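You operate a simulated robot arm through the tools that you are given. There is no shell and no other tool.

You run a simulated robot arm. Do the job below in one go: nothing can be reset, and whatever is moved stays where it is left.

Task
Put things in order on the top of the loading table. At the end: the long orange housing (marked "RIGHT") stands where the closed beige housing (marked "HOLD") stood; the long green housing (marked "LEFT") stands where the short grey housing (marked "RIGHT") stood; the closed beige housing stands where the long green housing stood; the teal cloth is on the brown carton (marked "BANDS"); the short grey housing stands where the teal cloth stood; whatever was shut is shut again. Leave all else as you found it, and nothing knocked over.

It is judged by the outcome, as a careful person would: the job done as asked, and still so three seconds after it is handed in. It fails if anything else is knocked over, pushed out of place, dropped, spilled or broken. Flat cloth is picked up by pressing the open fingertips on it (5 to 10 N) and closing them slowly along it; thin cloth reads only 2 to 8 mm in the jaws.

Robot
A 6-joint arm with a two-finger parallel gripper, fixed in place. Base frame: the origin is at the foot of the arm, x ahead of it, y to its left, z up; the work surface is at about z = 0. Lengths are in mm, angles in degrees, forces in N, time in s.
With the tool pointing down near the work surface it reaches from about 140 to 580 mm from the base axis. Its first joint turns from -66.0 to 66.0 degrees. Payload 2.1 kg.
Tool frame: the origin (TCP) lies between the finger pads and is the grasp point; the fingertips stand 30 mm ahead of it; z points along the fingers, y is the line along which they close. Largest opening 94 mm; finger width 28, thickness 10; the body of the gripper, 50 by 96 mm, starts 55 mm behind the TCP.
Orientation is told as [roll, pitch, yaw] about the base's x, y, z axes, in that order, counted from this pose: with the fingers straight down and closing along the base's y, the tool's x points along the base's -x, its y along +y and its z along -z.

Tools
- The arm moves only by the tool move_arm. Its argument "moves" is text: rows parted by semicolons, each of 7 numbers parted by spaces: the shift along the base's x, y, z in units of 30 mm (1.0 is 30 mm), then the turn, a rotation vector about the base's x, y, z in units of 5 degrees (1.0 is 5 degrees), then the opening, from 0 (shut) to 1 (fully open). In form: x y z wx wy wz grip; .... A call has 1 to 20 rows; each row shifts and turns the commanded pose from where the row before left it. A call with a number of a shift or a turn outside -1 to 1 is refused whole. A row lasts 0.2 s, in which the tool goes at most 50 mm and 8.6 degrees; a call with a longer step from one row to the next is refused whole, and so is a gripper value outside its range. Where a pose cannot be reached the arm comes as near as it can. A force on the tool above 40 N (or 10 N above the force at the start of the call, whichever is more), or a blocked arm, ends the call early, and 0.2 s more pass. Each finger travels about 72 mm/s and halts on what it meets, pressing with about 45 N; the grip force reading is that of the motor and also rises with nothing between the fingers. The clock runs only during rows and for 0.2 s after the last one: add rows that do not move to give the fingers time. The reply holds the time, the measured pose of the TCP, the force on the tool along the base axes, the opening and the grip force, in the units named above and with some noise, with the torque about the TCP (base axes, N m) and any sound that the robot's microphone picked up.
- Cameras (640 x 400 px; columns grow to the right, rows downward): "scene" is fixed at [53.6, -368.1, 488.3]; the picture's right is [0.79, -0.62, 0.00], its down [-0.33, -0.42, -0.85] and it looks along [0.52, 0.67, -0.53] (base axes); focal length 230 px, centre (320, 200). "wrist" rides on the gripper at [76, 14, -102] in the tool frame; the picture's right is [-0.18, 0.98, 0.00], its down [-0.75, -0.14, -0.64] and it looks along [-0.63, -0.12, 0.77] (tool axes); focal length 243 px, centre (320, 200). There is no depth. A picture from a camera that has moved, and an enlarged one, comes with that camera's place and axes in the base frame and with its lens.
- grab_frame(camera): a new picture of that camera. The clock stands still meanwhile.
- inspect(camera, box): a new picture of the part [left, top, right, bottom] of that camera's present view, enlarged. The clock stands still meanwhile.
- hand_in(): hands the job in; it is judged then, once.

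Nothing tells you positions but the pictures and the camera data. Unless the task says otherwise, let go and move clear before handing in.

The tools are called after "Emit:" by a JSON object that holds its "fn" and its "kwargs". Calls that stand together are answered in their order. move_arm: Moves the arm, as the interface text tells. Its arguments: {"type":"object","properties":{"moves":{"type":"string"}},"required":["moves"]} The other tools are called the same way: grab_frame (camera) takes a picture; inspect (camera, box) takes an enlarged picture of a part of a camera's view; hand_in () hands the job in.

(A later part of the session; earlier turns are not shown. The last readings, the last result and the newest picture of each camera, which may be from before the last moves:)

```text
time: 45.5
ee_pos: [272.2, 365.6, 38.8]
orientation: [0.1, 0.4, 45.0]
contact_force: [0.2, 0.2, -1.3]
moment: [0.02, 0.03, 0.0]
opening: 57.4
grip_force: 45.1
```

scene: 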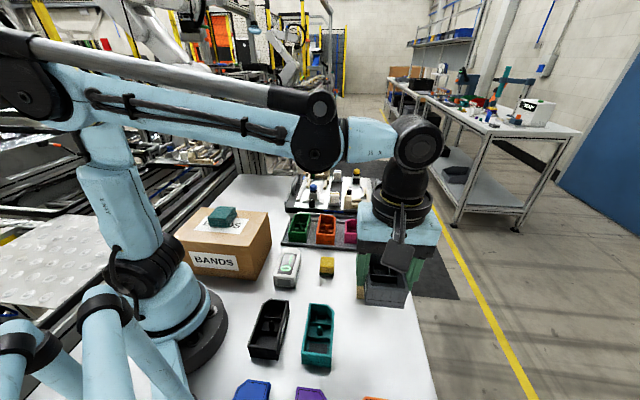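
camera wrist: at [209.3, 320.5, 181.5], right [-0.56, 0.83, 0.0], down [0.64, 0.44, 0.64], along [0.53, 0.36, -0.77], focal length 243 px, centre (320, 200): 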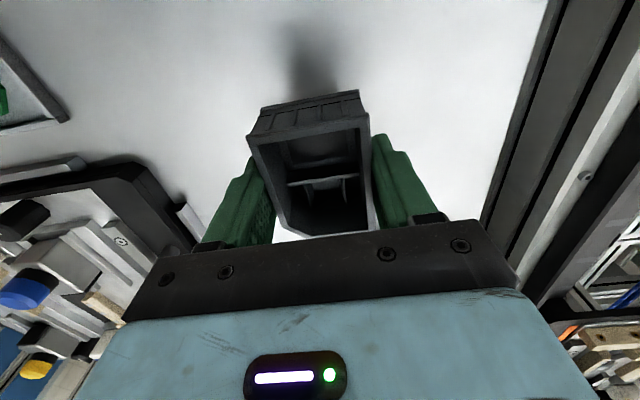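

Emit:
{"fn": "move_arm", "kwargs": {"moves": "0 0 -0.04 0 0 0 0.45; 0 0 -0.03 0 0 0 0.45; 0 0 0 0 0 0 0.45"}}

```text
time: 46.3
ee_pos: [273.6, 365.8, 37.3]
orientation: [0.0, 0.5, 45.0]
contact_force: [-0.3, -1.5, -0.1]
moment: [0.01, -0.05, -0.02]
opening: 57.5
grip_force: 44.8
```

Emit:
{"fn": "move_arm", "kwargs": {"moves": "0 0 -0.04 0 0 0 0.45; 0 0 0 0 0 0 0.45"}}

```text
time: 46.9
ee_pos: [272.7, 364.9, 37.0]
orientation: [-0.1, 0.4, 45.0]
contact_force: [2.9, 0.2, 39.0]
moment: [-0.02, 0.02, -0.01]
opening: 57.9
grip_force: 44.6
```

It's firmly on the table. I'll ease off a touch, open and rise.

Emit:
{"fn": "move_arm", "kwargs": {"moves": "0 0 0.03 0 0 0 0.45; 0 0 0 0 0 0 0.6; 0 0 0 0 0 0 0.65; 0 0 0 0 0 0 0.72; 0 0 0 0 0 0 0.8; 0 0 0 0 0 0 0.9; 0 0 0.2 0 0 0 0.95; 0 0 0.4 0 0 0 1; 0 0 0.6 0 0 0 1; 0 0 0.7 0 0 0 1; 0 0 0.7 0 0 0 1; 0 0 0.7 0 0 0 1; 0 0 0.7 0 0 0 1; 0 0 0.7 0 0 0 1; 0 0 0.7 0 0 0 1; 0 0 0.7 0 0 0 1; 0 0 0 0 0 0 1"}}

Emit:
{"fn": "grab_frame", "kwargs": {"camera": "wrist"}}

Emit:
{"fn": "grab_frame", "kwargs": {"camera": "scene"}}

```text
time: 50.5
ee_pos: [273.6, 364.2, 220.2]
orientation: [0.0, 0.5, 45.1]
contact_force: [0.5, -0.4, -0.3]
moment: [0.02, 0.04, -0.02]
opening: 94.0
grip_force: 0.0
```

```text
taken
camera wrist: at [209.9, 320.7, 322.7], right [-0.56, 0.83, 0.0], down [0.64, 0.44, 0.64], along [0.53, 0.36, -0.77], focal length 243 px, centre (320, 200)
```

wrist: 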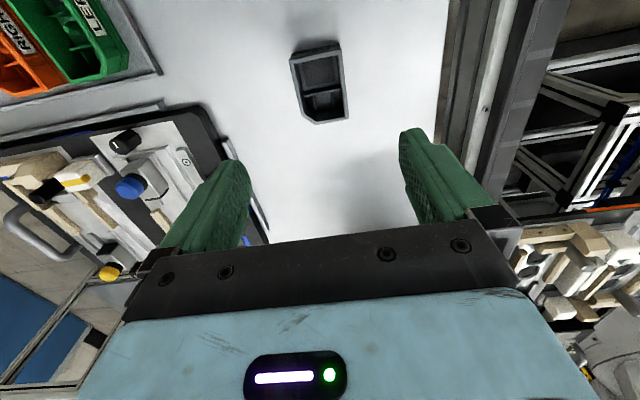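

```text
taken
```

scene: 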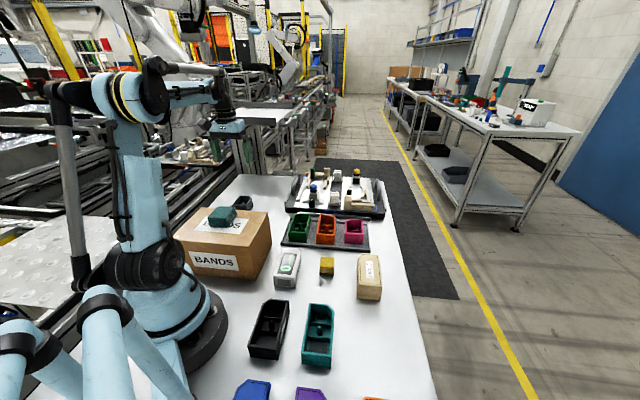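

The grey housing stands in the cloth's former place. Next is the green housing in the tray, at about (366, 123); I'll hover above it.

Emit:
{"fn": "move_arm", "kwargs": {"moves": "0.2 -0.5 0 0 0 0 1; 0.31 -0.8 0 0 0 0 1; 0.31 -0.8 0 0 0 0 1; 0.31 -0.8 0 0 0 0 1; 0.31 -0.8 0 0 0 0 1; 0.31 -0.8 0 0 0 0 1; 0.31 -0.8 0 0 0 0 1; 0.31 -0.8 0 0 0 0 1; 0.31 -0.8 0 0 0 0 1; 0.31 -0.8 -0.2 0 0 0 1; 0.1 -0.33 -0.4 0 0 0 0.9; 0 0 0 0 0 0 0.82; 0 0 0 0 0 0 0.82"}}

Emit:
{"fn": "grab_frame", "kwargs": {"camera": "wrist"}}

Emit:
{"fn": "inspect", "kwargs": {"camera": "wrist", "box": [230, 20, 400, 180]}}

```text
time: 53.3
ee_pos: [365.9, 124.4, 201.0]
orientation: [0.0, 0.4, 44.9]
contact_force: [0.0, 0.5, 0.3]
moment: [-0.01, -0.04, -0.02]
opening: 77.3
grip_force: 0.1
```

```text
taken
camera wrist: at [301.3, 79.2, 305.2], right [-0.56, 0.83, 0.0], down [0.64, 0.44, 0.64], along [0.53, 0.36, -0.77], focal length 243 px, centre (320, 200)
```

wrist: 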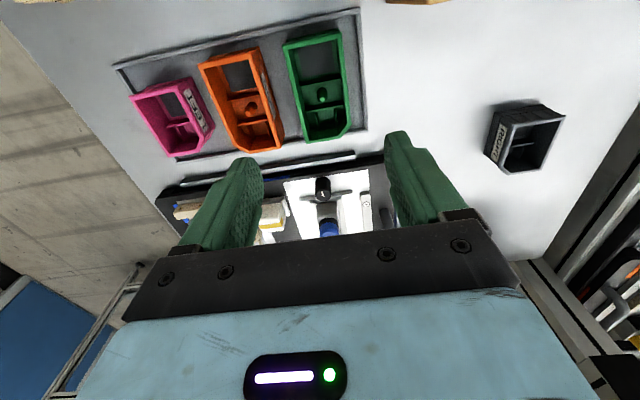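

```text
2.50 times, centred on (315, 100) of wrist
camera zoom: at [301.3, 79.2, 305.2], right [-0.56, 0.83, 0.0], down [0.64, 0.44, 0.64], along [0.53, 0.36, -0.77], focal length 606 px, centre (332, 450)
```

zoom: 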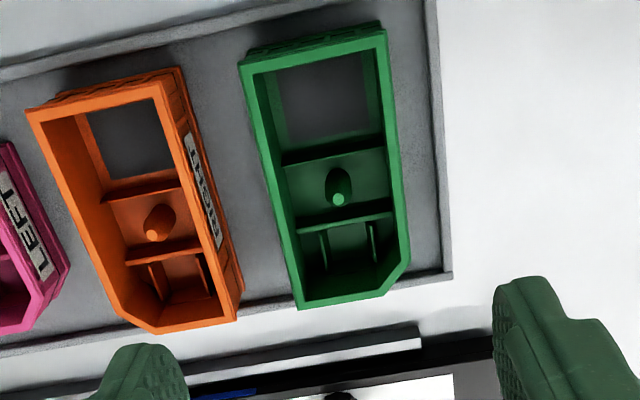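

Green's centre is at about (365.3, 124.5), right under the tool at yaw ≈45°. I'll lower partway and check finger clearance.

Emit:
{"fn": "move_arm", "kwargs": {"moves": "0 0 -0.5 0 0 0 0.82; 0 0 -0.7 0 0 0 0.82; 0 0 -0.7 0 0 0 0.82; 0 0 -0.7 0 0 0 0.82; 0 0 -0.6 0 0 0 0.82; 0 0 -0.4 0 0 0 0.82; 0 0 0 0 0 0 0.82"}}

Emit:
{"fn": "grab_frame", "kwargs": {"camera": "wrist"}}

Emit:
{"fn": "inspect", "kwargs": {"camera": "scene", "box": [260, 180, 400, 260]}}

```text
time: 54.9
ee_pos: [364.4, 123.4, 92.3]
orientation: [0.0, 0.5, 45.0]
contact_force: [-1.1, -0.1, -0.7]
moment: [0.01, 0.02, -0.04]
opening: 77.0
grip_force: 0.1
```

```text
taken
camera wrist: at [301.4, 79.9, 195.7], right [-0.56, 0.83, 0.0], down [0.64, 0.44, 0.64], along [0.53, 0.36, -0.77], focal length 243 px, centre (320, 200)
```

wrist: 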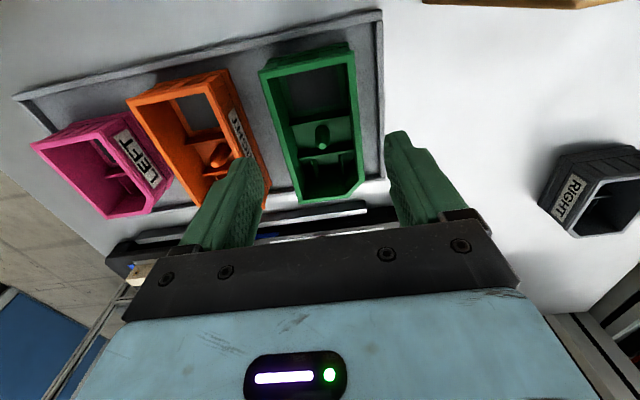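

```text
4.57 times, centred on (330, 220) of scene
camera zoom: at [53.6, -368.1, 488.3], right [0.79, -0.62, 0.0], down [-0.33, -0.42, -0.85], along [0.52, 0.67, -0.53], focal length 1052 px, centre (274, 109)
```

zoom: 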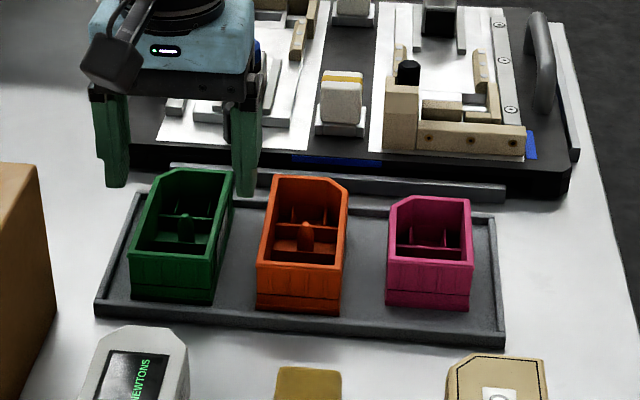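

Green is centred between the fingers. I'll lower until the fingertips are about 14 mm above the table (clear of the tray rim) and close.

Emit:
{"fn": "move_arm", "kwargs": {"moves": "0 0 -0.4 0 0 0 0.82; 0 0 -0.4 0 0 0 0.82; 0 0 -0.4 0 0 0 0.82; 0 0 -0.3 0 0 0 0.82; 0 0 -0.1 0 0 0 0.82; 0 0 0 0 0 0 0.82"}}

Emit:
{"fn": "inspect", "kwargs": {"camera": "scene", "box": [260, 180, 400, 260]}}

Emit:
{"fn": "grab_frame", "kwargs": {"camera": "wrist"}}

```text
time: 56.3
ee_pos: [365.8, 124.4, 45.3]
orientation: [0.0, 0.5, 45.0]
contact_force: [-0.3, -0.1, 0.8]
moment: [0.02, 0.01, 0.02]
opening: 76.9
grip_force: 0.1
```

```text
4.57 times, centred on (330, 220) of scene
camera zoom: at [53.6, -368.1, 488.3], right [0.79, -0.62, 0.0], down [-0.33, -0.42, -0.85], along [0.52, 0.67, -0.53], focal length 1052 px, centre (274, 109)
```

zoom: 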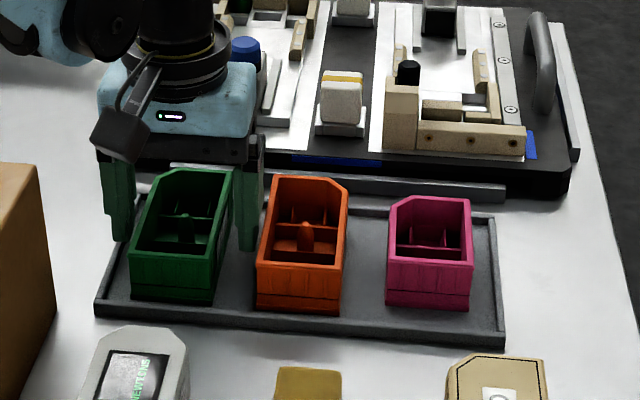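

```text
taken
camera wrist: at [302.2, 79.5, 148.9], right [-0.56, 0.83, 0.0], down [0.64, 0.44, 0.64], along [0.53, 0.36, -0.77], focal length 243 px, centre (320, 200)
```

wrist: 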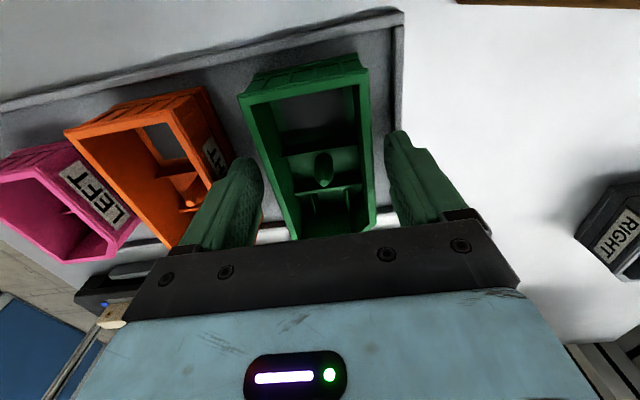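

Emit:
{"fn": "move_arm", "kwargs": {"moves": "0 0 0 0 0 0 0.76; 0 0 0 0 0 0 0.7; 0 0 0 0 0 0 0.66; 0 0 0 0 0 0 0.62; 0 0 0 0 0 0 0.58; 0 0 0 0 0 0 0.54; 0 0 0 0 0 0 0.5; 0 0 0 0 0 0 0.46; 0 0 0 0 0 0 0.46"}}

Emit:
{"fn": "inspect", "kwargs": {"camera": "wrist", "box": [220, 40, 420, 250]}}

```text
time: 58.3
ee_pos: [366.3, 123.6, 46.2]
orientation: [0.1, 0.5, 45.0]
contact_force: [-0.4, 0.8, 0.5]
moment: [0.02, 0.03, 0.0]
opening: 57.6
grip_force: 45.3
```

```text
1.90 times, centred on (320, 145) of wrist
camera zoom: at [302.1, 79.6, 149.0], right [-0.56, 0.83, 0.0], down [0.64, 0.44, 0.64], along [0.53, 0.36, -0.77], focal length 462 px, centre (320, 305)
```

zoom: 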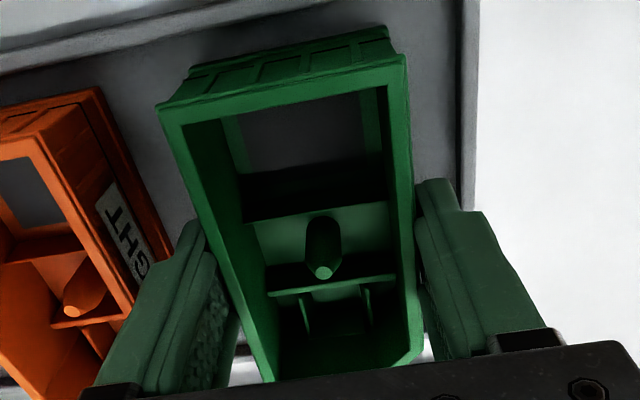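

Green is gripped. I'll lift it straight up out of the tray and carry it to grey's former spot, at about (279.6, -244).

Emit:
{"fn": "move_arm", "kwargs": {"moves": "0 0 0.2 0 0 0 0.45; 0 0 0.4 0 0 0 0.45; 0 0 0.6 0 0 0 0.45; 0 0 0.7 0 0 0 0.45; 0 0 0.7 0 0 0 0.45; 0 0 0.7 0 0 0 0.45; 0 0 0.7 0 0 0 0.45; 0 0 0.6 0 0 0 0.45; 0 0 0.4 0 0 0 0.45; 0 0 0 0 0 0 0.45"}}

Emit:
{"fn": "grab_frame", "kwargs": {"camera": "scene"}}

```text
time: 60.5
ee_pos: [365.9, 123.7, 197.7]
orientation: [0.0, 0.5, 45.0]
contact_force: [-0.5, 0.5, -0.9]
moment: [0.02, 0.01, 0.0]
opening: 57.9
grip_force: 45.8
```

```text
taken
```

scene: 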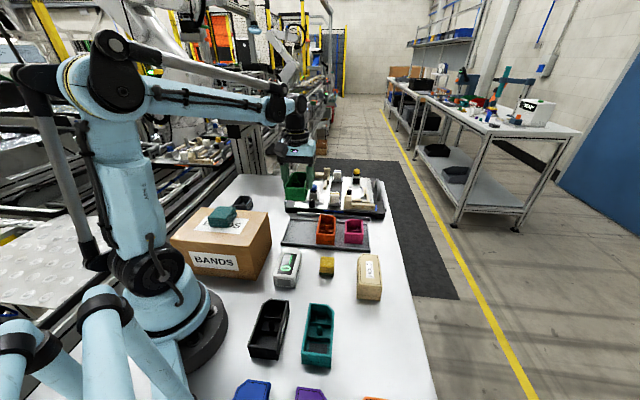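

Emit:
{"fn": "move_arm", "kwargs": {"moves": "-0.08 -0.35 0 0 0 0 0.45; -0.18 -0.77 0 0 0 0 0.45; -0.18 -0.77 0 0 0 0 0.45; -0.18 -0.77 0 0 0 0 0.45; -0.18 -0.77 0 0 0 0 0.45; -0.18 -0.77 0 0 0 0 0.45; -0.18 -0.77 0 0 0 0 0.45; -0.18 -0.77 0 0 0 0 0.45; -0.18 -0.77 0 0 0 0 0.45; -0.18 -0.77 0 0 0 0 0.45; -0.18 -0.77 0 0 0 0 0.45; -0.18 -0.77 0 0 0 0 0.45; -0.18 -0.77 0 0 0 0 0.45; -0.18 -0.77 0 0 0 0 0.45; -0.18 -0.77 0 0 0 0 0.45; -0.18 -0.77 0 0 0 0 0.45; -0.1 -0.36 0 0 0 0 0.45; 0 0 0 0 0 0 0.45"}}

Emit:
{"fn": "grab_frame", "kwargs": {"camera": "wrist"}}

```text
time: 64.3
ee_pos: [279.9, -244.5, 197.0]
orientation: [0.0, 0.6, 45.1]
contact_force: [0.4, 0.4, -1.4]
moment: [0.04, 0.03, 0.01]
opening: 57.7
grip_force: 45.4
```

```text
taken
camera wrist: at [215.8, -288.7, 300.3], right [-0.56, 0.83, 0.0], down [0.64, 0.44, 0.64], along [0.53, 0.36, -0.77], focal length 243 px, centre (320, 200)
```

wrist: 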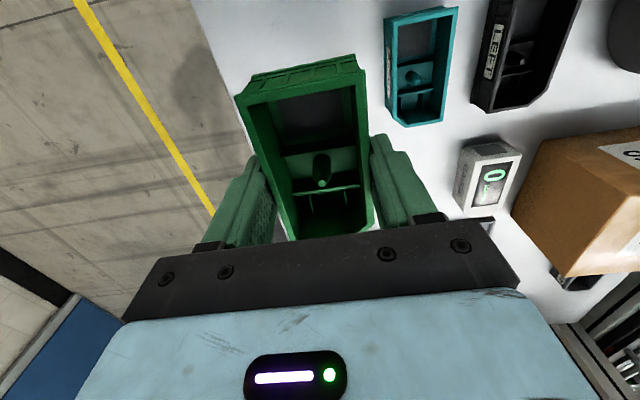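

Green is above grey's former spot and the area is clear. I'll lower it.

Emit:
{"fn": "move_arm", "kwargs": {"moves": "0 0 -0.4 0 0 0 0.45; 0 0 -0.6 0 0 0 0.45; 0 0 -0.7 0 0 0 0.45; 0 0 -0.7 0 0 0 0.45; 0 0 -0.7 0 0 0 0.45; 0 0 -0.6 0 0 0 0.45; 0 0 -0.5 0 0 0 0.45; 0 0 -0.4 0 0 0 0.45; 0 0 -0.2 0 0 0 0.45; 0 0 0 0 0 0 0.45"}}

Emit:
{"fn": "grab_frame", "kwargs": {"camera": "scene"}}

```text
time: 66.5
ee_pos: [279.7, -243.1, 51.4]
orientation: [0.0, 0.5, 45.0]
contact_force: [-0.6, -0.2, -1.1]
moment: [-0.03, 0.0, -0.01]
opening: 57.7
grip_force: 44.6
```

```text
taken
```

scene: 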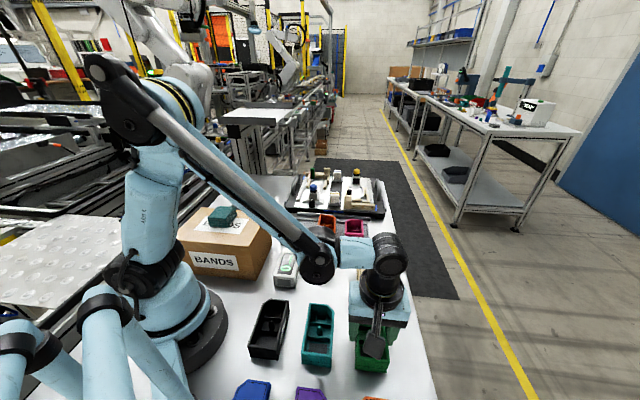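

Emit:
{"fn": "move_arm", "kwargs": {"moves": "0 0 -0.1 0 0 0 0.45; 0 0 -0.06 0 0 0 0.45; 0 0 0 0 0 0 0.45"}}

```text
time: 67.3
ee_pos: [278.6, -244.9, 46.3]
orientation: [0.1, 0.5, 45.0]
contact_force: [-0.7, -0.8, -1.9]
moment: [0.0, -0.02, -0.02]
opening: 57.5
grip_force: 45.0
```

Emit:
{"fn": "move_arm", "kwargs": {"moves": "0 0 -0.04 0 0 0 0.45; 0 0 -0.03 0 0 0 0.45; 0 0 0 0 0 0 0.45"}}

```text
time: 68.1
ee_pos: [277.7, -243.6, 45.0]
orientation: [0.0, 0.5, 45.0]
contact_force: [-0.5, 0.1, -0.8]
moment: [0.0, -0.02, -0.02]
opening: 57.7
grip_force: 45.2
```

Emit:
{"fn": "move_arm", "kwargs": {"moves": "0 0 -0.04 0 0 0 0.45; 0 0 -0.03 0 0 0 0.45; 0 0 0 0 0 0 0.45"}}

```text
time: 68.9
ee_pos: [278.0, -242.7, 42.8]
orientation: [-0.1, 0.5, 45.0]
contact_force: [-0.9, -0.5, -1.8]
moment: [-0.02, 0.0, 0.04]
opening: 57.5
grip_force: 45.2
```

Emit:
{"fn": "move_arm", "kwargs": {"moves": "0 0 -0.03 0 0 0 0.45; 0 0 0 0 0 0 0.45"}}

```text
time: 69.5
ee_pos: [280.1, -243.3, 42.2]
orientation: [0.1, 0.6, 45.0]
contact_force: [-2.0, 1.9, 15.8]
moment: [-0.05, -0.05, -0.03]
opening: 57.7
grip_force: 45.1
```

Green has touched down on the table. I'll release and rise.

Emit:
{"fn": "move_arm", "kwargs": {"moves": "0 0 0 0 0 0 0.6; 0 0 0 0 0 0 0.65; 0 0 0 0 0 0 0.72; 0 0 0 0 0 0 0.8; 0 0 0 0 0 0 0.85; 0 0 0 0 0 0 0.85; 0 0 0.2 0 0 0 0.85; 0 0 0.4 0 0 0 0.85; 0 0 0.6 0 0 0 1; 0 0 0.7 0 0 0 1; 0 0 0.7 0 0 0 1; 0 0 0.7 0 0 0 1; 0 0 0.7 0 0 0 1; 0 0 0.7 0 0 0 1; 0 0 0.6 0 0 0 1; 0 0 0 0 0 0 1"}}

Emit:
{"fn": "grab_frame", "kwargs": {"camera": "wrist"}}

Emit:
{"fn": "inspect", "kwargs": {"camera": "scene", "box": [200, 270, 440, 400]}}

```text
time: 72.9
ee_pos: [279.1, -244.1, 200.0]
orientation: [-0.1, 0.5, 45.0]
contact_force: [1.1, -0.1, 0.2]
moment: [-0.02, -0.02, 0.0]
opening: 93.7
grip_force: 0.1
```

```text
taken
camera wrist: at [216.0, -287.6, 303.9], right [-0.56, 0.83, 0.0], down [0.64, 0.44, 0.64], along [0.53, 0.36, -0.77], focal length 243 px, centre (320, 200)
```

wrist: 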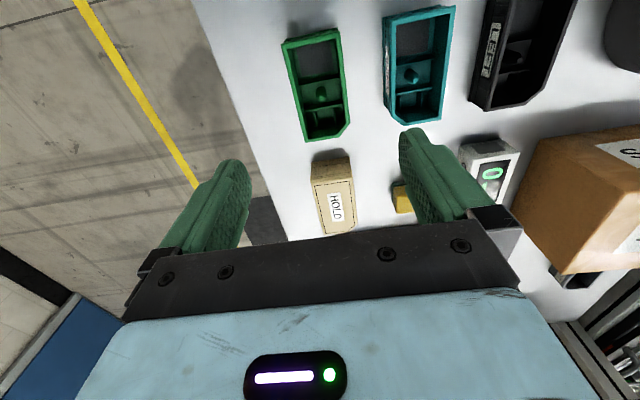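

```text
2.67 times, centred on (320, 335) of scene
camera zoom: at [53.6, -368.1, 488.3], right [0.79, -0.62, 0.0], down [-0.33, -0.42, -0.85], along [0.52, 0.67, -0.53], focal length 614 px, centre (320, -160)
```

zoom: 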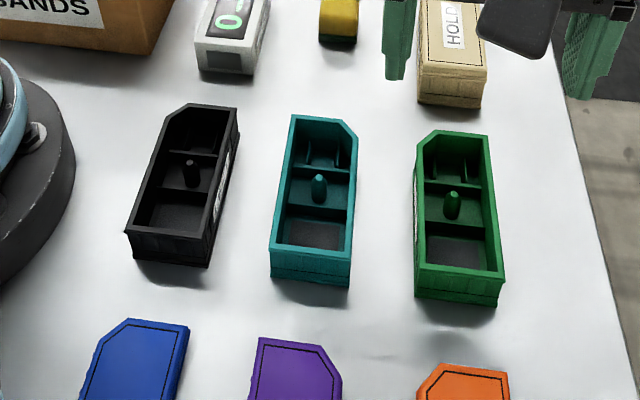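

Green is neatly in grey's old place. Next I'll hover over the beige "HOLD" housing, at about (388, -138).

Emit:
{"fn": "move_arm", "kwargs": {"moves": "0.3 0.3 0 0 0 0 1; 0.5 0.5 0 0 0 0 1; 0.5 0.5 0 0 0 0 1; 0.5 0.5 0 0 0 0 1; 0.5 0.5 0 0 0 0 1; 0.5 0.5 0 0 0 0 1; 0.5 0.5 0 0 0 0 1; 0.33 0.23 0 0 0 0 1; 0 0 0 0 0 0 1"}}

Emit:
{"fn": "grab_frame", "kwargs": {"camera": "wrist"}}

Emit:
{"fn": "inspect", "kwargs": {"camera": "wrist", "box": [250, 20, 390, 180]}}

```text
time: 74.9
ee_pos: [389.2, -137.4, 200.6]
orientation: [0.0, 0.5, 45.0]
contact_force: [-0.5, 0.0, 0.2]
moment: [-0.02, 0.04, 0.0]
opening: 93.8
grip_force: 0.1
```

```text
taken
camera wrist: at [325.8, -180.8, 303.7], right [-0.56, 0.83, 0.0], down [0.64, 0.44, 0.64], along [0.53, 0.36, -0.77], focal length 243 px, centre (320, 200)
```

wrist: 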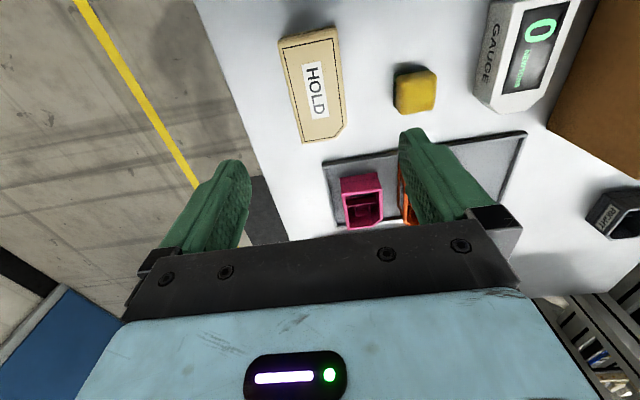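

```text
2.50 times, centred on (320, 100) of wrist
camera zoom: at [325.8, -180.8, 303.7], right [-0.56, 0.83, 0.0], down [0.64, 0.44, 0.64], along [0.53, 0.36, -0.77], focal length 606 px, centre (320, 450)
```

zoom: 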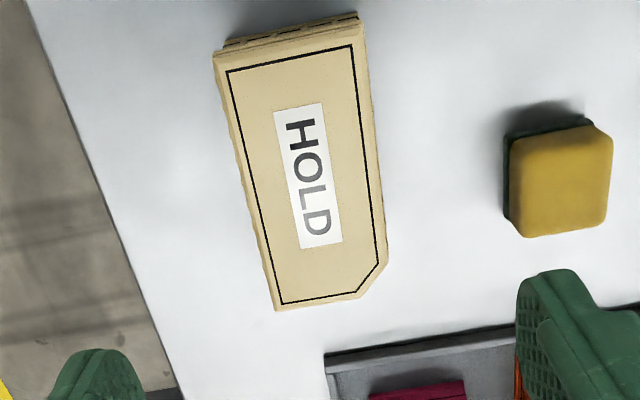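

The beige housing is 100×56 mm, centred near (390, -141). I'll lower over it and stop about 40 mm above grip height to check.

Emit:
{"fn": "move_arm", "kwargs": {"moves": "0.02 -0.12 -0.4 0 0 0 0.95; 0 0 -0.7 0 0 0 0.9; 0 0 -0.7 0 0 0 0.88; 0 0 -0.7 0 0 0 0.88; 0 0 -0.6 0 0 0 0.88; 0 0 -0.5 0 0 0 0.88; 0 0 -0.3 0 0 0 0.88; 0 0 0 0 0 0 0.88"}}

Emit:
{"fn": "grab_frame", "kwargs": {"camera": "wrist"}}

```text
time: 76.7
ee_pos: [389.0, -141.7, 82.9]
orientation: [0.0, 0.5, 45.1]
contact_force: [0.0, -0.6, 0.7]
moment: [-0.02, -0.03, 0.0]
opening: 82.7
grip_force: 0.1
```

```text
taken
camera wrist: at [325.3, -185.5, 187.3], right [-0.56, 0.83, 0.0], down [0.64, 0.44, 0.64], along [0.53, 0.36, -0.77], focal length 243 px, centre (320, 200)
```

wrist: 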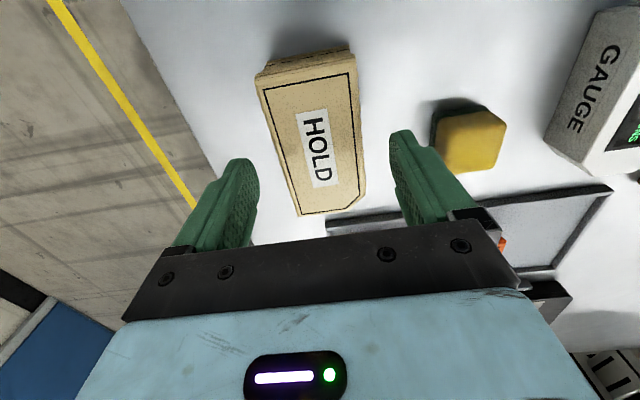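

Well aligned. I'll lower to grip height and close.

Emit:
{"fn": "move_arm", "kwargs": {"moves": "0 0 -0.4 0 0 0 0.88; 0 0 -0.4 0 0 0 0.88; 0 0 -0.3 0 0 0 0.88; 0 0 -0.2 0 0 0 0.88; 0 0 -0.06 0 0 0 0.88; 0 0 0 0 0 0 0.82; 0 0 0 0 0 0 0.76; 0 0 0 0 0 0 0.7; 0 0 0 0 0 0 0.66; 0 0 0 0 0 0 0.62; 0 0 0 0 0 0 0.58; 0 0 0 0 0 0 0.54; 0 0 0 0 0 0 0.5; 0 0 0 0 0 0 0.46; 0 0 0 0 0 0 0.46"}}

Emit:
{"fn": "grab_frame", "kwargs": {"camera": "wrist"}}

Emit:
{"fn": "inspect", "kwargs": {"camera": "scene", "box": [320, 220, 420, 320]}}

```text
time: 79.9
ee_pos: [388.2, -141.2, 42.9]
orientation: [0.1, 0.5, 45.0]
contact_force: [0.9, -0.6, -0.4]
moment: [0.0, -0.02, -0.04]
opening: 58.3
grip_force: 45.5
```

```text
taken
camera wrist: at [324.9, -185.6, 146.4], right [-0.56, 0.83, 0.0], down [0.64, 0.44, 0.64], along [0.53, 0.36, -0.77], focal length 243 px, centre (320, 200)
```

wrist: 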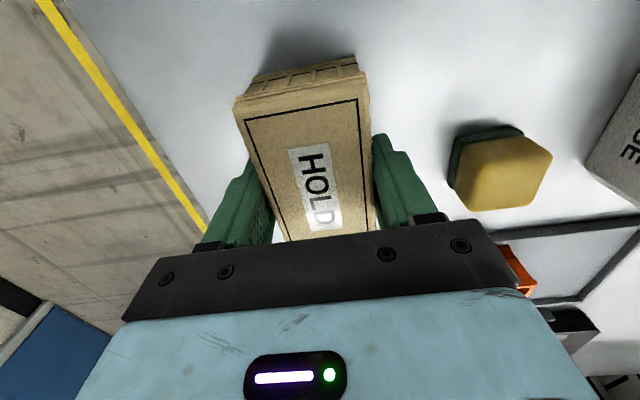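

```text
4.00 times, centred on (370, 270) of scene
camera zoom: at [53.6, -368.1, 488.3], right [0.79, -0.62, 0.0], down [-0.33, -0.42, -0.85], along [0.52, 0.67, -0.53], focal length 920 px, centre (120, -80)
```

zoom: 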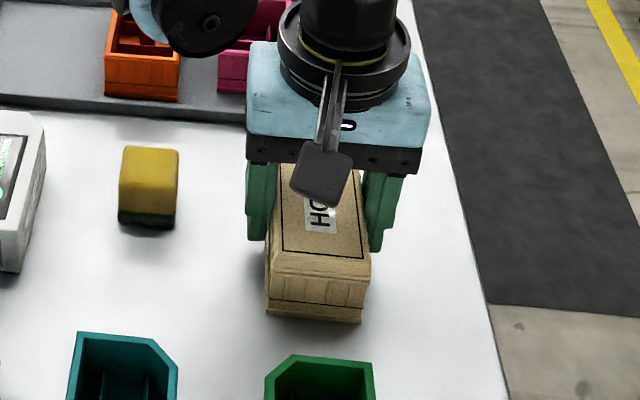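

Beige is gripped (58 mm). I'll lift it straight up and carry it to green's former slot in the tray.

Emit:
{"fn": "move_arm", "kwargs": {"moves": "0 0 0.2 0 0 0 0.45; 0 0 0.4 0 0 0 0.45; 0 0 0.6 0 0 0 0.45; 0 0 0.7 0 0 0 0.45; 0 0 0.7 0 0 0 0.45; 0 0 0.7 0 0 0 0.45; 0 0 0.7 0 0 0 0.45; 0 0 0.6 0 0 0 0.45; 0 0 0.5 0 0 0 0.45; 0 0 0 0 0 0 0.45"}}

Emit:
{"fn": "move_arm", "kwargs": {"moves": "-0.03 0.4 0 0 0 0 0.45; -0.06 0.75 0 0 0 0 0.45; -0.07 0.75 0 0 0 0 0.45; -0.07 0.75 0 0 0 0 0.45; -0.07 0.75 0 0 0 0 0.45; -0.07 0.75 0 0 0 0 0.45; -0.07 0.75 0 0 0 0 0.45; -0.07 0.75 0 0 0 0 0.45; -0.07 0.75 0 0 0 0 0.45; -0.07 0.75 0 0 0 0 0.45; -0.07 0.75 0 0 0 0 0.45; -0.07 0.6 0 0 0 0 0.45; -0.04 0.34 0 0 0 0 0.45; 0 0 0 0 0 0 0.45"}}

Emit:
{"fn": "grab_frame", "kwargs": {"camera": "wrist"}}

Emit:
{"fn": "grab_frame", "kwargs": {"camera": "scene"}}

```text
time: 82.1
ee_pos: [389.1, -140.9, 195.9]
orientation: [0.0, 0.5, 45.0]
contact_force: [0.9, 0.0, -1.6]
moment: [0.0, 0.0, 0.01]
opening: 57.9
grip_force: 44.8
```

```text
time: 85.1
ee_pos: [363.3, 124.3, 196.4]
orientation: [0.0, 0.5, 45.0]
contact_force: [-0.2, -0.5, -1.8]
moment: [0.0, -0.02, 0.02]
opening: 58.1
grip_force: 45.3
```

```text
taken
camera wrist: at [300.2, 80.8, 299.9], right [-0.56, 0.83, 0.0], down [0.64, 0.44, 0.64], along [0.53, 0.36, -0.77], focal length 243 px, centre (320, 200)
```

wrist: 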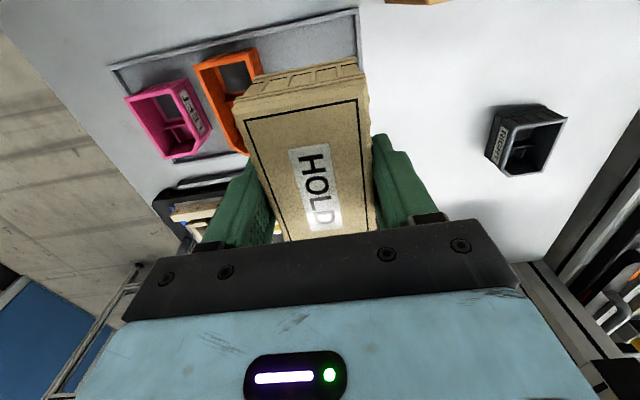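

```text
taken
```

scene: 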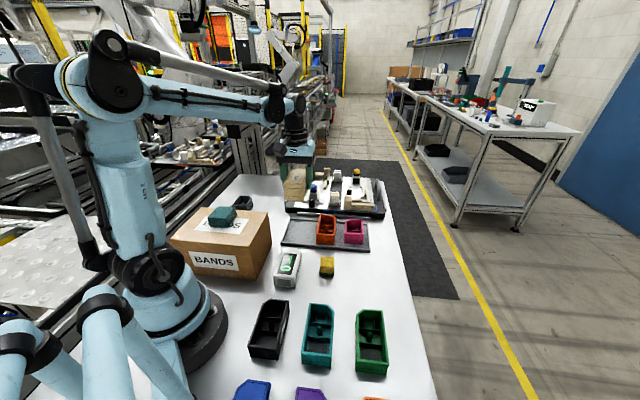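

Beige is over the empty tray slot, within 1–2 mm of target. I'll lower it with a tiny correction.

Emit:
{"fn": "move_arm", "kwargs": {"moves": "0.01 -0.05 -0.4 0 0 0 0.45; 0 0 -0.6 0 0 0 0.45; 0 0 -0.7 0 0 0 0.45; 0 0 -0.7 0 0 0 0.45; 0 0 -0.6 0 0 0 0.45; 0 0 -0.5 0 0 0 0.45; 0 0 -0.4 0 0 0 0.45; 0 0 -0.4 0 0 0 0.45; 0 0 -0.2 0 0 0 0.45; 0 0 0 0 0 0 0.45"}}

Emit:
{"fn": "grab_frame", "kwargs": {"camera": "wrist"}}

Emit:
{"fn": "inspect", "kwargs": {"camera": "scene", "box": [260, 180, 400, 260]}}

```text
time: 87.3
ee_pos: [364.0, 122.6, 60.6]
orientation: [-0.1, 0.5, 44.9]
contact_force: [0.0, -0.1, -2.2]
moment: [0.0, 0.01, -0.02]
opening: 57.9
grip_force: 45.4
```

```text
taken
camera wrist: at [299.9, 78.2, 163.3], right [-0.56, 0.83, 0.0], down [0.64, 0.44, 0.64], along [0.53, 0.36, -0.77], focal length 243 px, centre (320, 200)
```

wrist: 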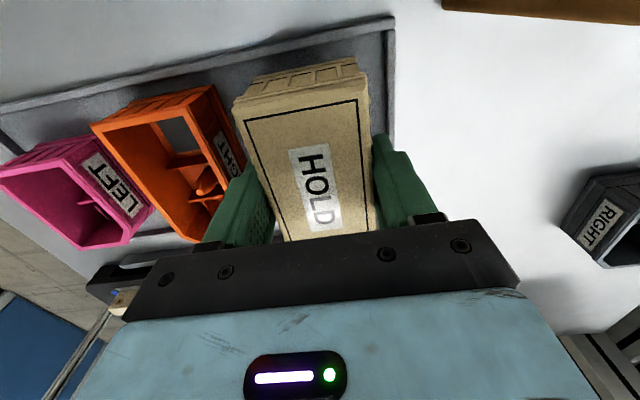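

```text
4.57 times, centred on (330, 220) of scene
camera zoom: at [53.6, -368.1, 488.3], right [0.79, -0.62, 0.0], down [-0.33, -0.42, -0.85], along [0.52, 0.67, -0.53], focal length 1052 px, centre (274, 109)
```

zoom: 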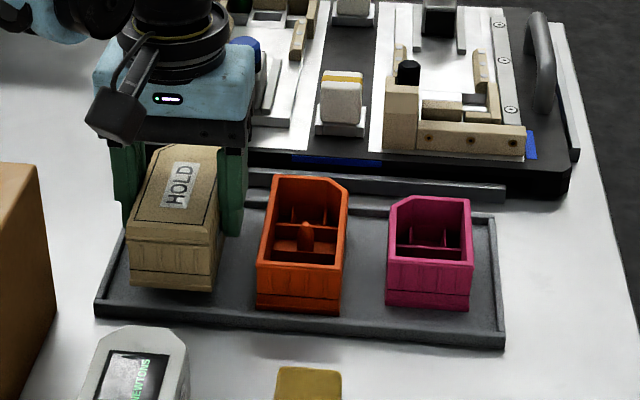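

Emit:
{"fn": "move_arm", "kwargs": {"moves": "0.02 0.03 -0.2 0 0 0 0.45; 0 0 -0.15 0 0 0 0.45; 0 0 0 0 0 0 0.45"}}

```text
time: 88.1
ee_pos: [363.7, 122.8, 49.6]
orientation: [0.0, 0.5, 45.0]
contact_force: [0.0, 0.0, -2.0]
moment: [0.01, 0.05, -0.01]
opening: 57.9
grip_force: 45.4
```

Emit:
{"fn": "move_arm", "kwargs": {"moves": "0 0 -0.04 0 0 0 0.45; 0 0 -0.03 0 0 0 0.45; 0 0 0 0 0 0 0.45"}}

```text
time: 88.9
ee_pos: [364.4, 124.2, 48.4]
orientation: [0.0, 0.5, 45.0]
contact_force: [-0.6, -0.3, -1.9]
moment: [0.02, 0.01, -0.02]
opening: 57.8
grip_force: 44.8
```

Emit:
{"fn": "move_arm", "kwargs": {"moves": "0 0 -0.04 0 0 0 0.45; 0 0 0 0 0 0 0.45"}}

```text
time: 89.5
ee_pos: [364.9, 122.7, 46.8]
orientation: [0.0, 0.6, 45.2]
contact_force: [-0.6, -0.2, -1.9]
moment: [-0.05, 0.02, 0.05]
opening: 57.8
grip_force: 45.4
```

Emit:
{"fn": "move_arm", "kwargs": {"moves": "0 0 -0.03 0 0 0 0.45; 0 0 0 0 0 0 0.45"}}

```text
time: 90.1
ee_pos: [364.9, 123.6, 46.4]
orientation: [0.0, 0.4, 45.0]
contact_force: [1.5, 2.1, 38.8]
moment: [-0.05, 0.07, -0.03]
opening: 58.2
grip_force: 45.4
```

Beige rests on the tray floor. I'll ease up slightly, open to the same width as before and rise.

Emit:
{"fn": "move_arm", "kwargs": {"moves": "0 0 0.03 0 0 0 0.45; 0 0 0 0 0 0 0.6; 0 0 0 0 0 0 0.65; 0 0 0 0 0 0 0.7; 0 0 0 0 0 0 0.75; 0 0 0 0 0 0 0.8; 0 0 0 0 0 0 0.8; 0 0 0.2 0 0 0 0.8; 0 0 0.4 0 0 0 0.8; 0 0 0.6 0 0 0 0.8; 0 0 0.7 0 0 0 0.82; 0 0 0.7 0 0 0 0.82; 0 0 0.7 0 0 0 0.82; 0 0 0.7 0 0 0 0.82; 0 0 0.7 0 0 0 0.82; 0 0 0.4 0 0 0 0.82; 0 0 0 0 0 0 0.82"}}

Emit:
{"fn": "grab_frame", "kwargs": {"camera": "wrist"}}

Emit:
{"fn": "inspect", "kwargs": {"camera": "scene", "box": [260, 180, 400, 260]}}

```text
time: 93.7
ee_pos: [364.0, 121.5, 200.4]
orientation: [0.0, 0.4, 44.9]
contact_force: [-0.4, 0.2, -0.7]
moment: [0.02, 0.01, 0.0]
opening: 76.9
grip_force: 0.1
```

```text
taken
camera wrist: at [301.2, 77.5, 303.5], right [-0.56, 0.83, 0.0], down [0.64, 0.44, 0.64], along [0.53, 0.36, -0.77], focal length 243 px, centre (320, 200)
```

wrist: 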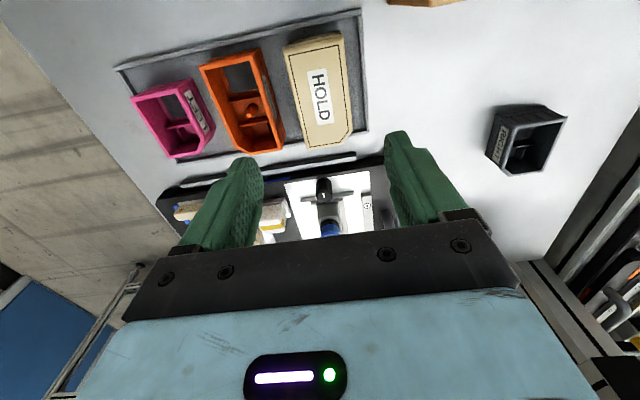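

```text
4.57 times, centred on (330, 220) of scene
camera zoom: at [53.6, -368.1, 488.3], right [0.79, -0.62, 0.0], down [-0.33, -0.42, -0.85], along [0.52, 0.67, -0.53], focal length 1052 px, centre (274, 109)
```

zoom: 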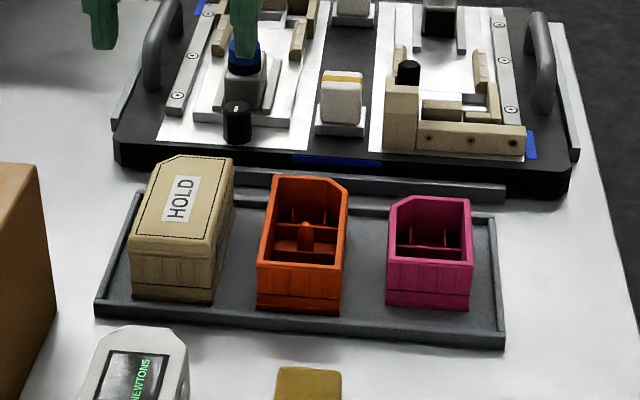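

Beige sits exactly where green was. Last is the long orange housing in the tray, at about (426, 62).

Emit:
{"fn": "move_arm", "kwargs": {"moves": "0.3 -0.3 0 0 0 0 0.8; 0.5 -0.48 0 0 0 0 0.78; 0.5 -0.48 0 0 0 0 0.76; 0.5 -0.48 0 0 0 0 0.76; 0.27 -0.25 0 0 0 0 0.76; 0 0 0 0 0 0 0.76; 0 0 0 0 0 0 0.76"}}

Emit:
{"fn": "grab_frame", "kwargs": {"camera": "wrist"}}

Emit:
{"fn": "inspect", "kwargs": {"camera": "wrist", "box": [220, 20, 400, 180]}}

```text
time: 95.3
ee_pos: [425.6, 63.2, 198.5]
orientation: [0.1, 0.5, 44.9]
contact_force: [0.2, 0.1, 0.2]
moment: [0.0, 0.01, -0.02]
opening: 71.6
grip_force: 0.1
```

```text
taken
camera wrist: at [363.3, 19.3, 303.2], right [-0.56, 0.83, 0.0], down [0.64, 0.44, 0.64], along [0.53, 0.36, -0.77], focal length 243 px, centre (320, 200)
```

wrist: 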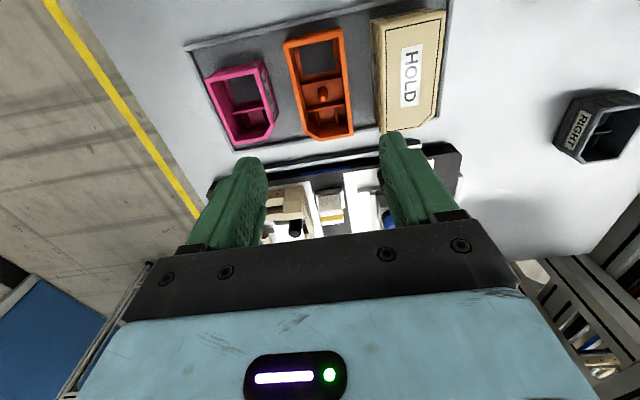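

```text
2.50 times, centred on (310, 100) of wrist
camera zoom: at [363.3, 19.3, 303.2], right [-0.56, 0.83, 0.0], down [0.64, 0.44, 0.64], along [0.53, 0.36, -0.77], focal length 606 px, centre (345, 450)
```

zoom: 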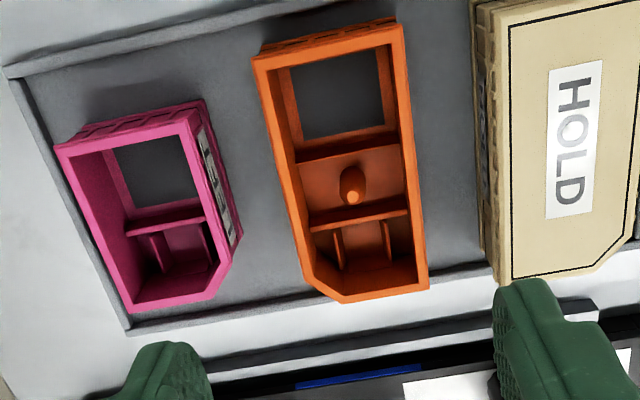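

Orange is centred under the tool, with roughly 10 mm of finger clearance on both sides. I'll make a tiny lateral fix and lower.

Emit:
{"fn": "move_arm", "kwargs": {"moves": "-0.045 0.045 -0.4 0 0 0 0.76; 0 0 -0.7 0 0 0 0.76; 0 0 -0.7 0 0 0 0.76; 0 0 -0.7 0 0 0 0.76; 0 0 -0.6 0 0 0 0.76; 0 0 -0.5 0 0 0 0.76; 0 0 -0.3 0 0 0 0.76; 0 0 0 0 0 0 0.76"}}

Emit:
{"fn": "grab_frame", "kwargs": {"camera": "wrist"}}

Emit:
{"fn": "inspect", "kwargs": {"camera": "wrist", "box": [200, 40, 440, 220]}}

```text
time: 97.1
ee_pos: [425.6, 63.1, 82.2]
orientation: [0.0, 0.4, 44.9]
contact_force: [-0.3, 0.1, -0.3]
moment: [0.0, -0.02, 0.01]
opening: 71.5
grip_force: 0.0
```

```text
taken
camera wrist: at [362.4, 20.5, 186.0], right [-0.56, 0.83, 0.0], down [0.64, 0.44, 0.64], along [0.53, 0.36, -0.77], focal length 243 px, centre (320, 200)
```

wrist: 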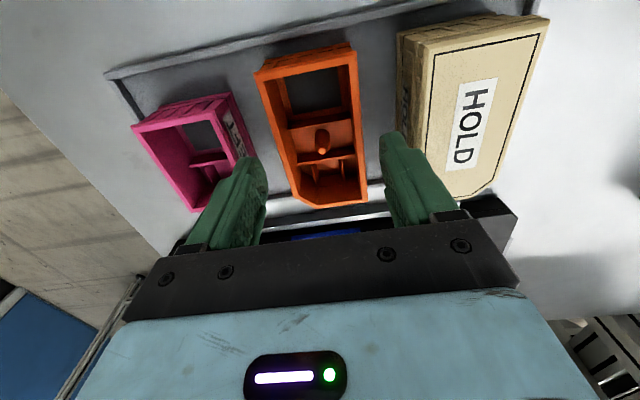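

```text
2.22 times, centred on (320, 130) of wrist
camera zoom: at [362.4, 20.5, 186.0], right [-0.56, 0.83, 0.0], down [0.64, 0.44, 0.64], along [0.53, 0.36, -0.77], focal length 539 px, centre (320, 356)
```

zoom: 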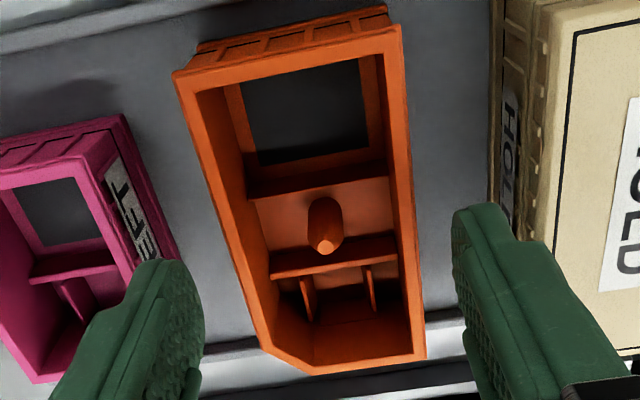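

Emit:
{"fn": "move_arm", "kwargs": {"moves": "-0.03 0 -0.4 0 0 0 0.76; 0 0 -0.4 0 0 0 0.76; 0 0 -0.3 0 0 0 0.76; 0 0 -0.12 0 0 0 0.76; 0 0 0 0 0 0 0.76; 0 0 0 0 0 0 0.7; 0 0 0 0 0 0 0.66; 0 0 0 0 0 0 0.62; 0 0 0 0 0 0 0.58; 0 0 0 0 0 0 0.54; 0 0 0 0 0 0 0.5; 0 0 0 0 0 0 0.46; 0 0 0 0 0 0 0.46"}}

Emit:
{"fn": "grab_frame", "kwargs": {"camera": "wrist"}}

Emit:
{"fn": "inspect", "kwargs": {"camera": "scene", "box": [260, 180, 400, 260]}}

```text
time: 99.9
ee_pos: [424.8, 66.2, 45.5]
orientation: [-0.1, 0.5, 45.0]
contact_force: [-0.1, -0.4, 0.4]
moment: [-0.03, 0.0, 0.01]
opening: 57.6
grip_force: 45.1
```

```text
taken
camera wrist: at [361.5, 21.4, 148.9], right [-0.56, 0.83, 0.0], down [0.64, 0.44, 0.64], along [0.53, 0.36, -0.77], focal length 243 px, centre (320, 200)
```

wrist: 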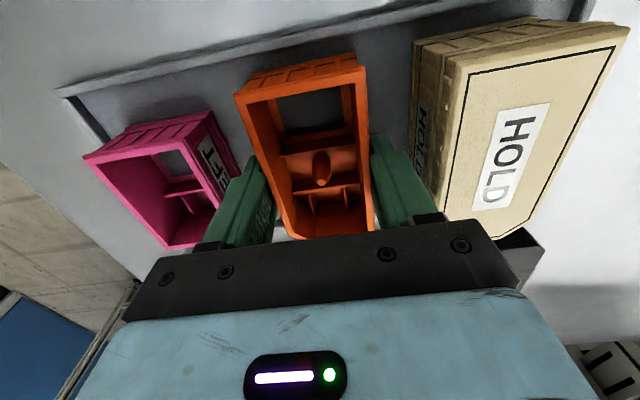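

```text
4.57 times, centred on (330, 220) of scene
camera zoom: at [53.6, -368.1, 488.3], right [0.79, -0.62, 0.0], down [-0.33, -0.42, -0.85], along [0.52, 0.67, -0.53], focal length 1052 px, centre (274, 109)
```

zoom: 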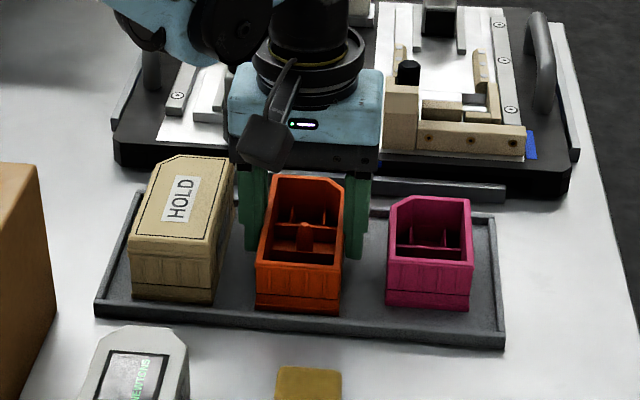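

Orange is gripped. I'll lift it straight up and carry it to beige's former spot, with its centre at about (390, -141).

Emit:
{"fn": "move_arm", "kwargs": {"moves": "0 0 0.2 0 0 0 0.45; 0 0 0.4 0 0 0 0.45; 0 0 0.6 0 0 0 0.45; 0 0 0.7 0 0 0 0.45; 0 0 0.7 0 0 0 0.45; 0 0 0.7 0 0 0 0.45; 0 0 0.7 0 0 0 0.45; 0 0 0.6 0 0 0 0.45; 0 0 0.4 0 0 0 0.45; 0 0 0 0 0 0 0.45"}}

Emit:
{"fn": "move_arm", "kwargs": {"moves": "-0.06 -0.4 0 0 0 0 0.45; -0.12 -0.7 0 0 0 0 0.45; -0.12 -0.7 0 0 0 0 0.45; -0.12 -0.7 0 0 0 0 0.45; -0.12 -0.7 0 0 0 0 0.45; -0.12 -0.7 0 0 0 0 0.45; -0.12 -0.7 0 0 0 0 0.45; -0.12 -0.7 0 0 0 0 0.45; -0.12 -0.7 0 0 0 0 0.45; -0.08 -0.5 0 0 0 0 0.45; -0.05 -0.35 0 0 0 0 0.45; 0 0 0 0 0 0 0.45; 0 0 0 0 0 0 0.45"}}

Emit:
{"fn": "grab_frame", "kwargs": {"camera": "wrist"}}

Emit:
{"fn": "grab_frame", "kwargs": {"camera": "scene"}}

```text
time: 102.1
ee_pos: [424.9, 66.7, 197.9]
orientation: [0.1, 0.5, 44.9]
contact_force: [-1.0, 0.3, -1.7]
moment: [0.01, 0.03, 0.0]
opening: 57.7
grip_force: 45.1
```

```text
time: 104.9
ee_pos: [389.0, -140.9, 197.2]
orientation: [0.0, 0.4, 44.9]
contact_force: [-0.3, -0.1, -1.9]
moment: [0.0, 0.02, 0.0]
opening: 57.2
grip_force: 45.1
```

```text
taken
camera wrist: at [327.3, -184.8, 300.4], right [-0.56, 0.83, 0.0], down [0.64, 0.44, 0.64], along [0.53, 0.36, -0.77], focal length 243 px, centre (320, 200)
```

wrist: 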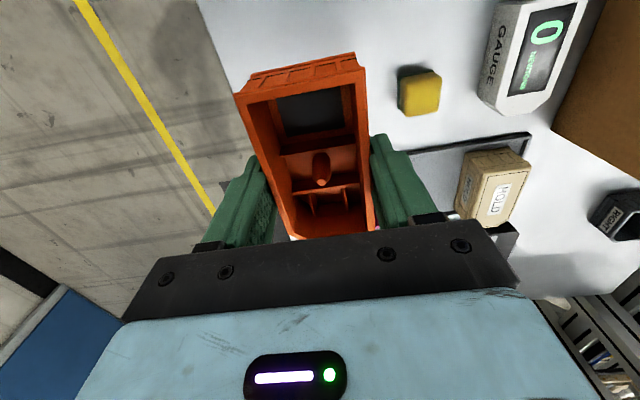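

```text
taken
```

scene: 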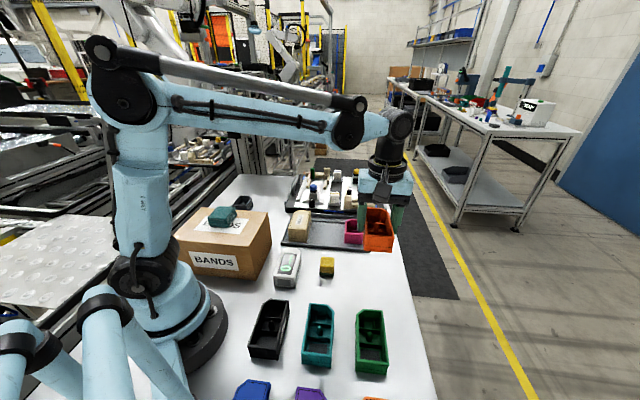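

On target. I'll lower it.

Emit:
{"fn": "move_arm", "kwargs": {"moves": "0 0 -0.4 0 0 0 0.45; 0 0 -0.6 0 0 0 0.45; 0 0 -0.7 0 0 0 0.45; 0 0 -0.7 0 0 0 0.45; 0 0 -0.7 0 0 0 0.45; 0 0 -0.6 0 0 0 0.45; 0 0 -0.5 0 0 0 0.45; 0 0 -0.4 0 0 0 0.45; 0 0 -0.2 0 0 0 0.45; 0 0 -0.1 0 0 0 0.45; 0 0 0 0 0 0 0.45"}}

Emit:
{"fn": "grab_frame", "kwargs": {"camera": "wrist"}}

Emit:
{"fn": "inspect", "kwargs": {"camera": "scene", "box": [320, 220, 420, 320]}}

```text
time: 107.3
ee_pos: [391.1, -140.2, 49.9]
orientation: [-0.1, 0.6, 45.0]
contact_force: [-0.8, -0.3, -1.3]
moment: [0.0, -0.02, -0.02]
opening: 57.8
grip_force: 44.7
```

```text
taken
camera wrist: at [327.8, -184.8, 152.4], right [-0.56, 0.83, 0.0], down [0.64, 0.44, 0.64], along [0.53, 0.36, -0.77], focal length 243 px, centre (320, 200)
```

wrist: 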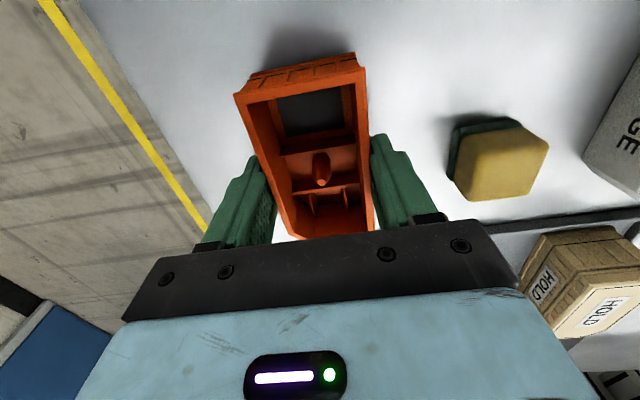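

```text
4.00 times, centred on (370, 270) of scene
camera zoom: at [53.6, -368.1, 488.3], right [0.79, -0.62, 0.0], down [-0.33, -0.42, -0.85], along [0.52, 0.67, -0.53], focal length 920 px, centre (120, -80)
```

zoom: 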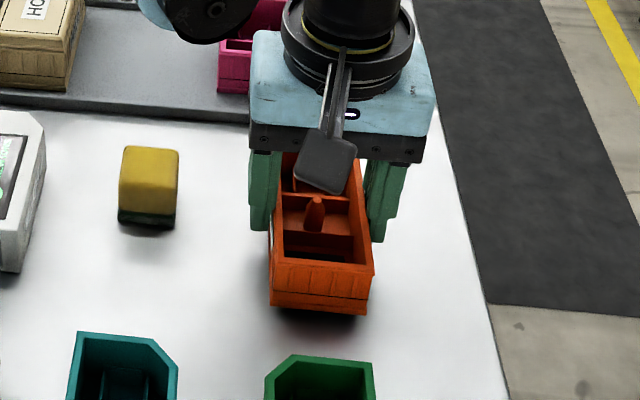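

Emit:
{"fn": "move_arm", "kwargs": {"moves": "-0.02 0 -0.1 0 0 0 0.45; 0 0 -0.07 0 0 0 0.45; 0 0 0 0 0 0 0.45"}}

```text
time: 108.1
ee_pos: [391.1, -141.4, 43.4]
orientation: [0.1, 0.4, 44.9]
contact_force: [-0.1, 0.4, -1.1]
moment: [0.02, 0.0, 0.02]
opening: 57.6
grip_force: 44.7
```

Emit:
{"fn": "move_arm", "kwargs": {"moves": "0 0 -0.04 0 0 0 0.45; 0 0 0 0 0 0 0.45"}}

```text
time: 108.7
ee_pos: [389.9, -140.9, 42.9]
orientation: [0.0, 0.5, 44.9]
contact_force: [0.8, 0.1, -2.0]
moment: [0.0, -0.06, 0.0]
opening: 57.6
grip_force: 44.6
```

Emit:
{"fn": "move_arm", "kwargs": {"moves": "0 0 -0.03 0 0 0 0.45; 0 0 0 0 0 0 0.45"}}

```text
time: 109.3
ee_pos: [389.9, -140.8, 42.1]
orientation: [0.0, 0.6, 45.0]
contact_force: [0.3, 0.1, -1.3]
moment: [0.03, 0.01, 0.0]
opening: 57.3
grip_force: 45.3
```

Emit:
{"fn": "move_arm", "kwargs": {"moves": "0 0 -0.03 0 0 0 0.45; 0 0 0 0 0 0 0.45"}}

```text
time: 109.9
ee_pos: [390.0, -140.0, 42.1]
orientation: [0.0, 0.5, 45.1]
contact_force: [-1.8, -0.4, 34.7]
moment: [0.02, -0.01, 0.04]
opening: 57.8
grip_force: 44.8
```

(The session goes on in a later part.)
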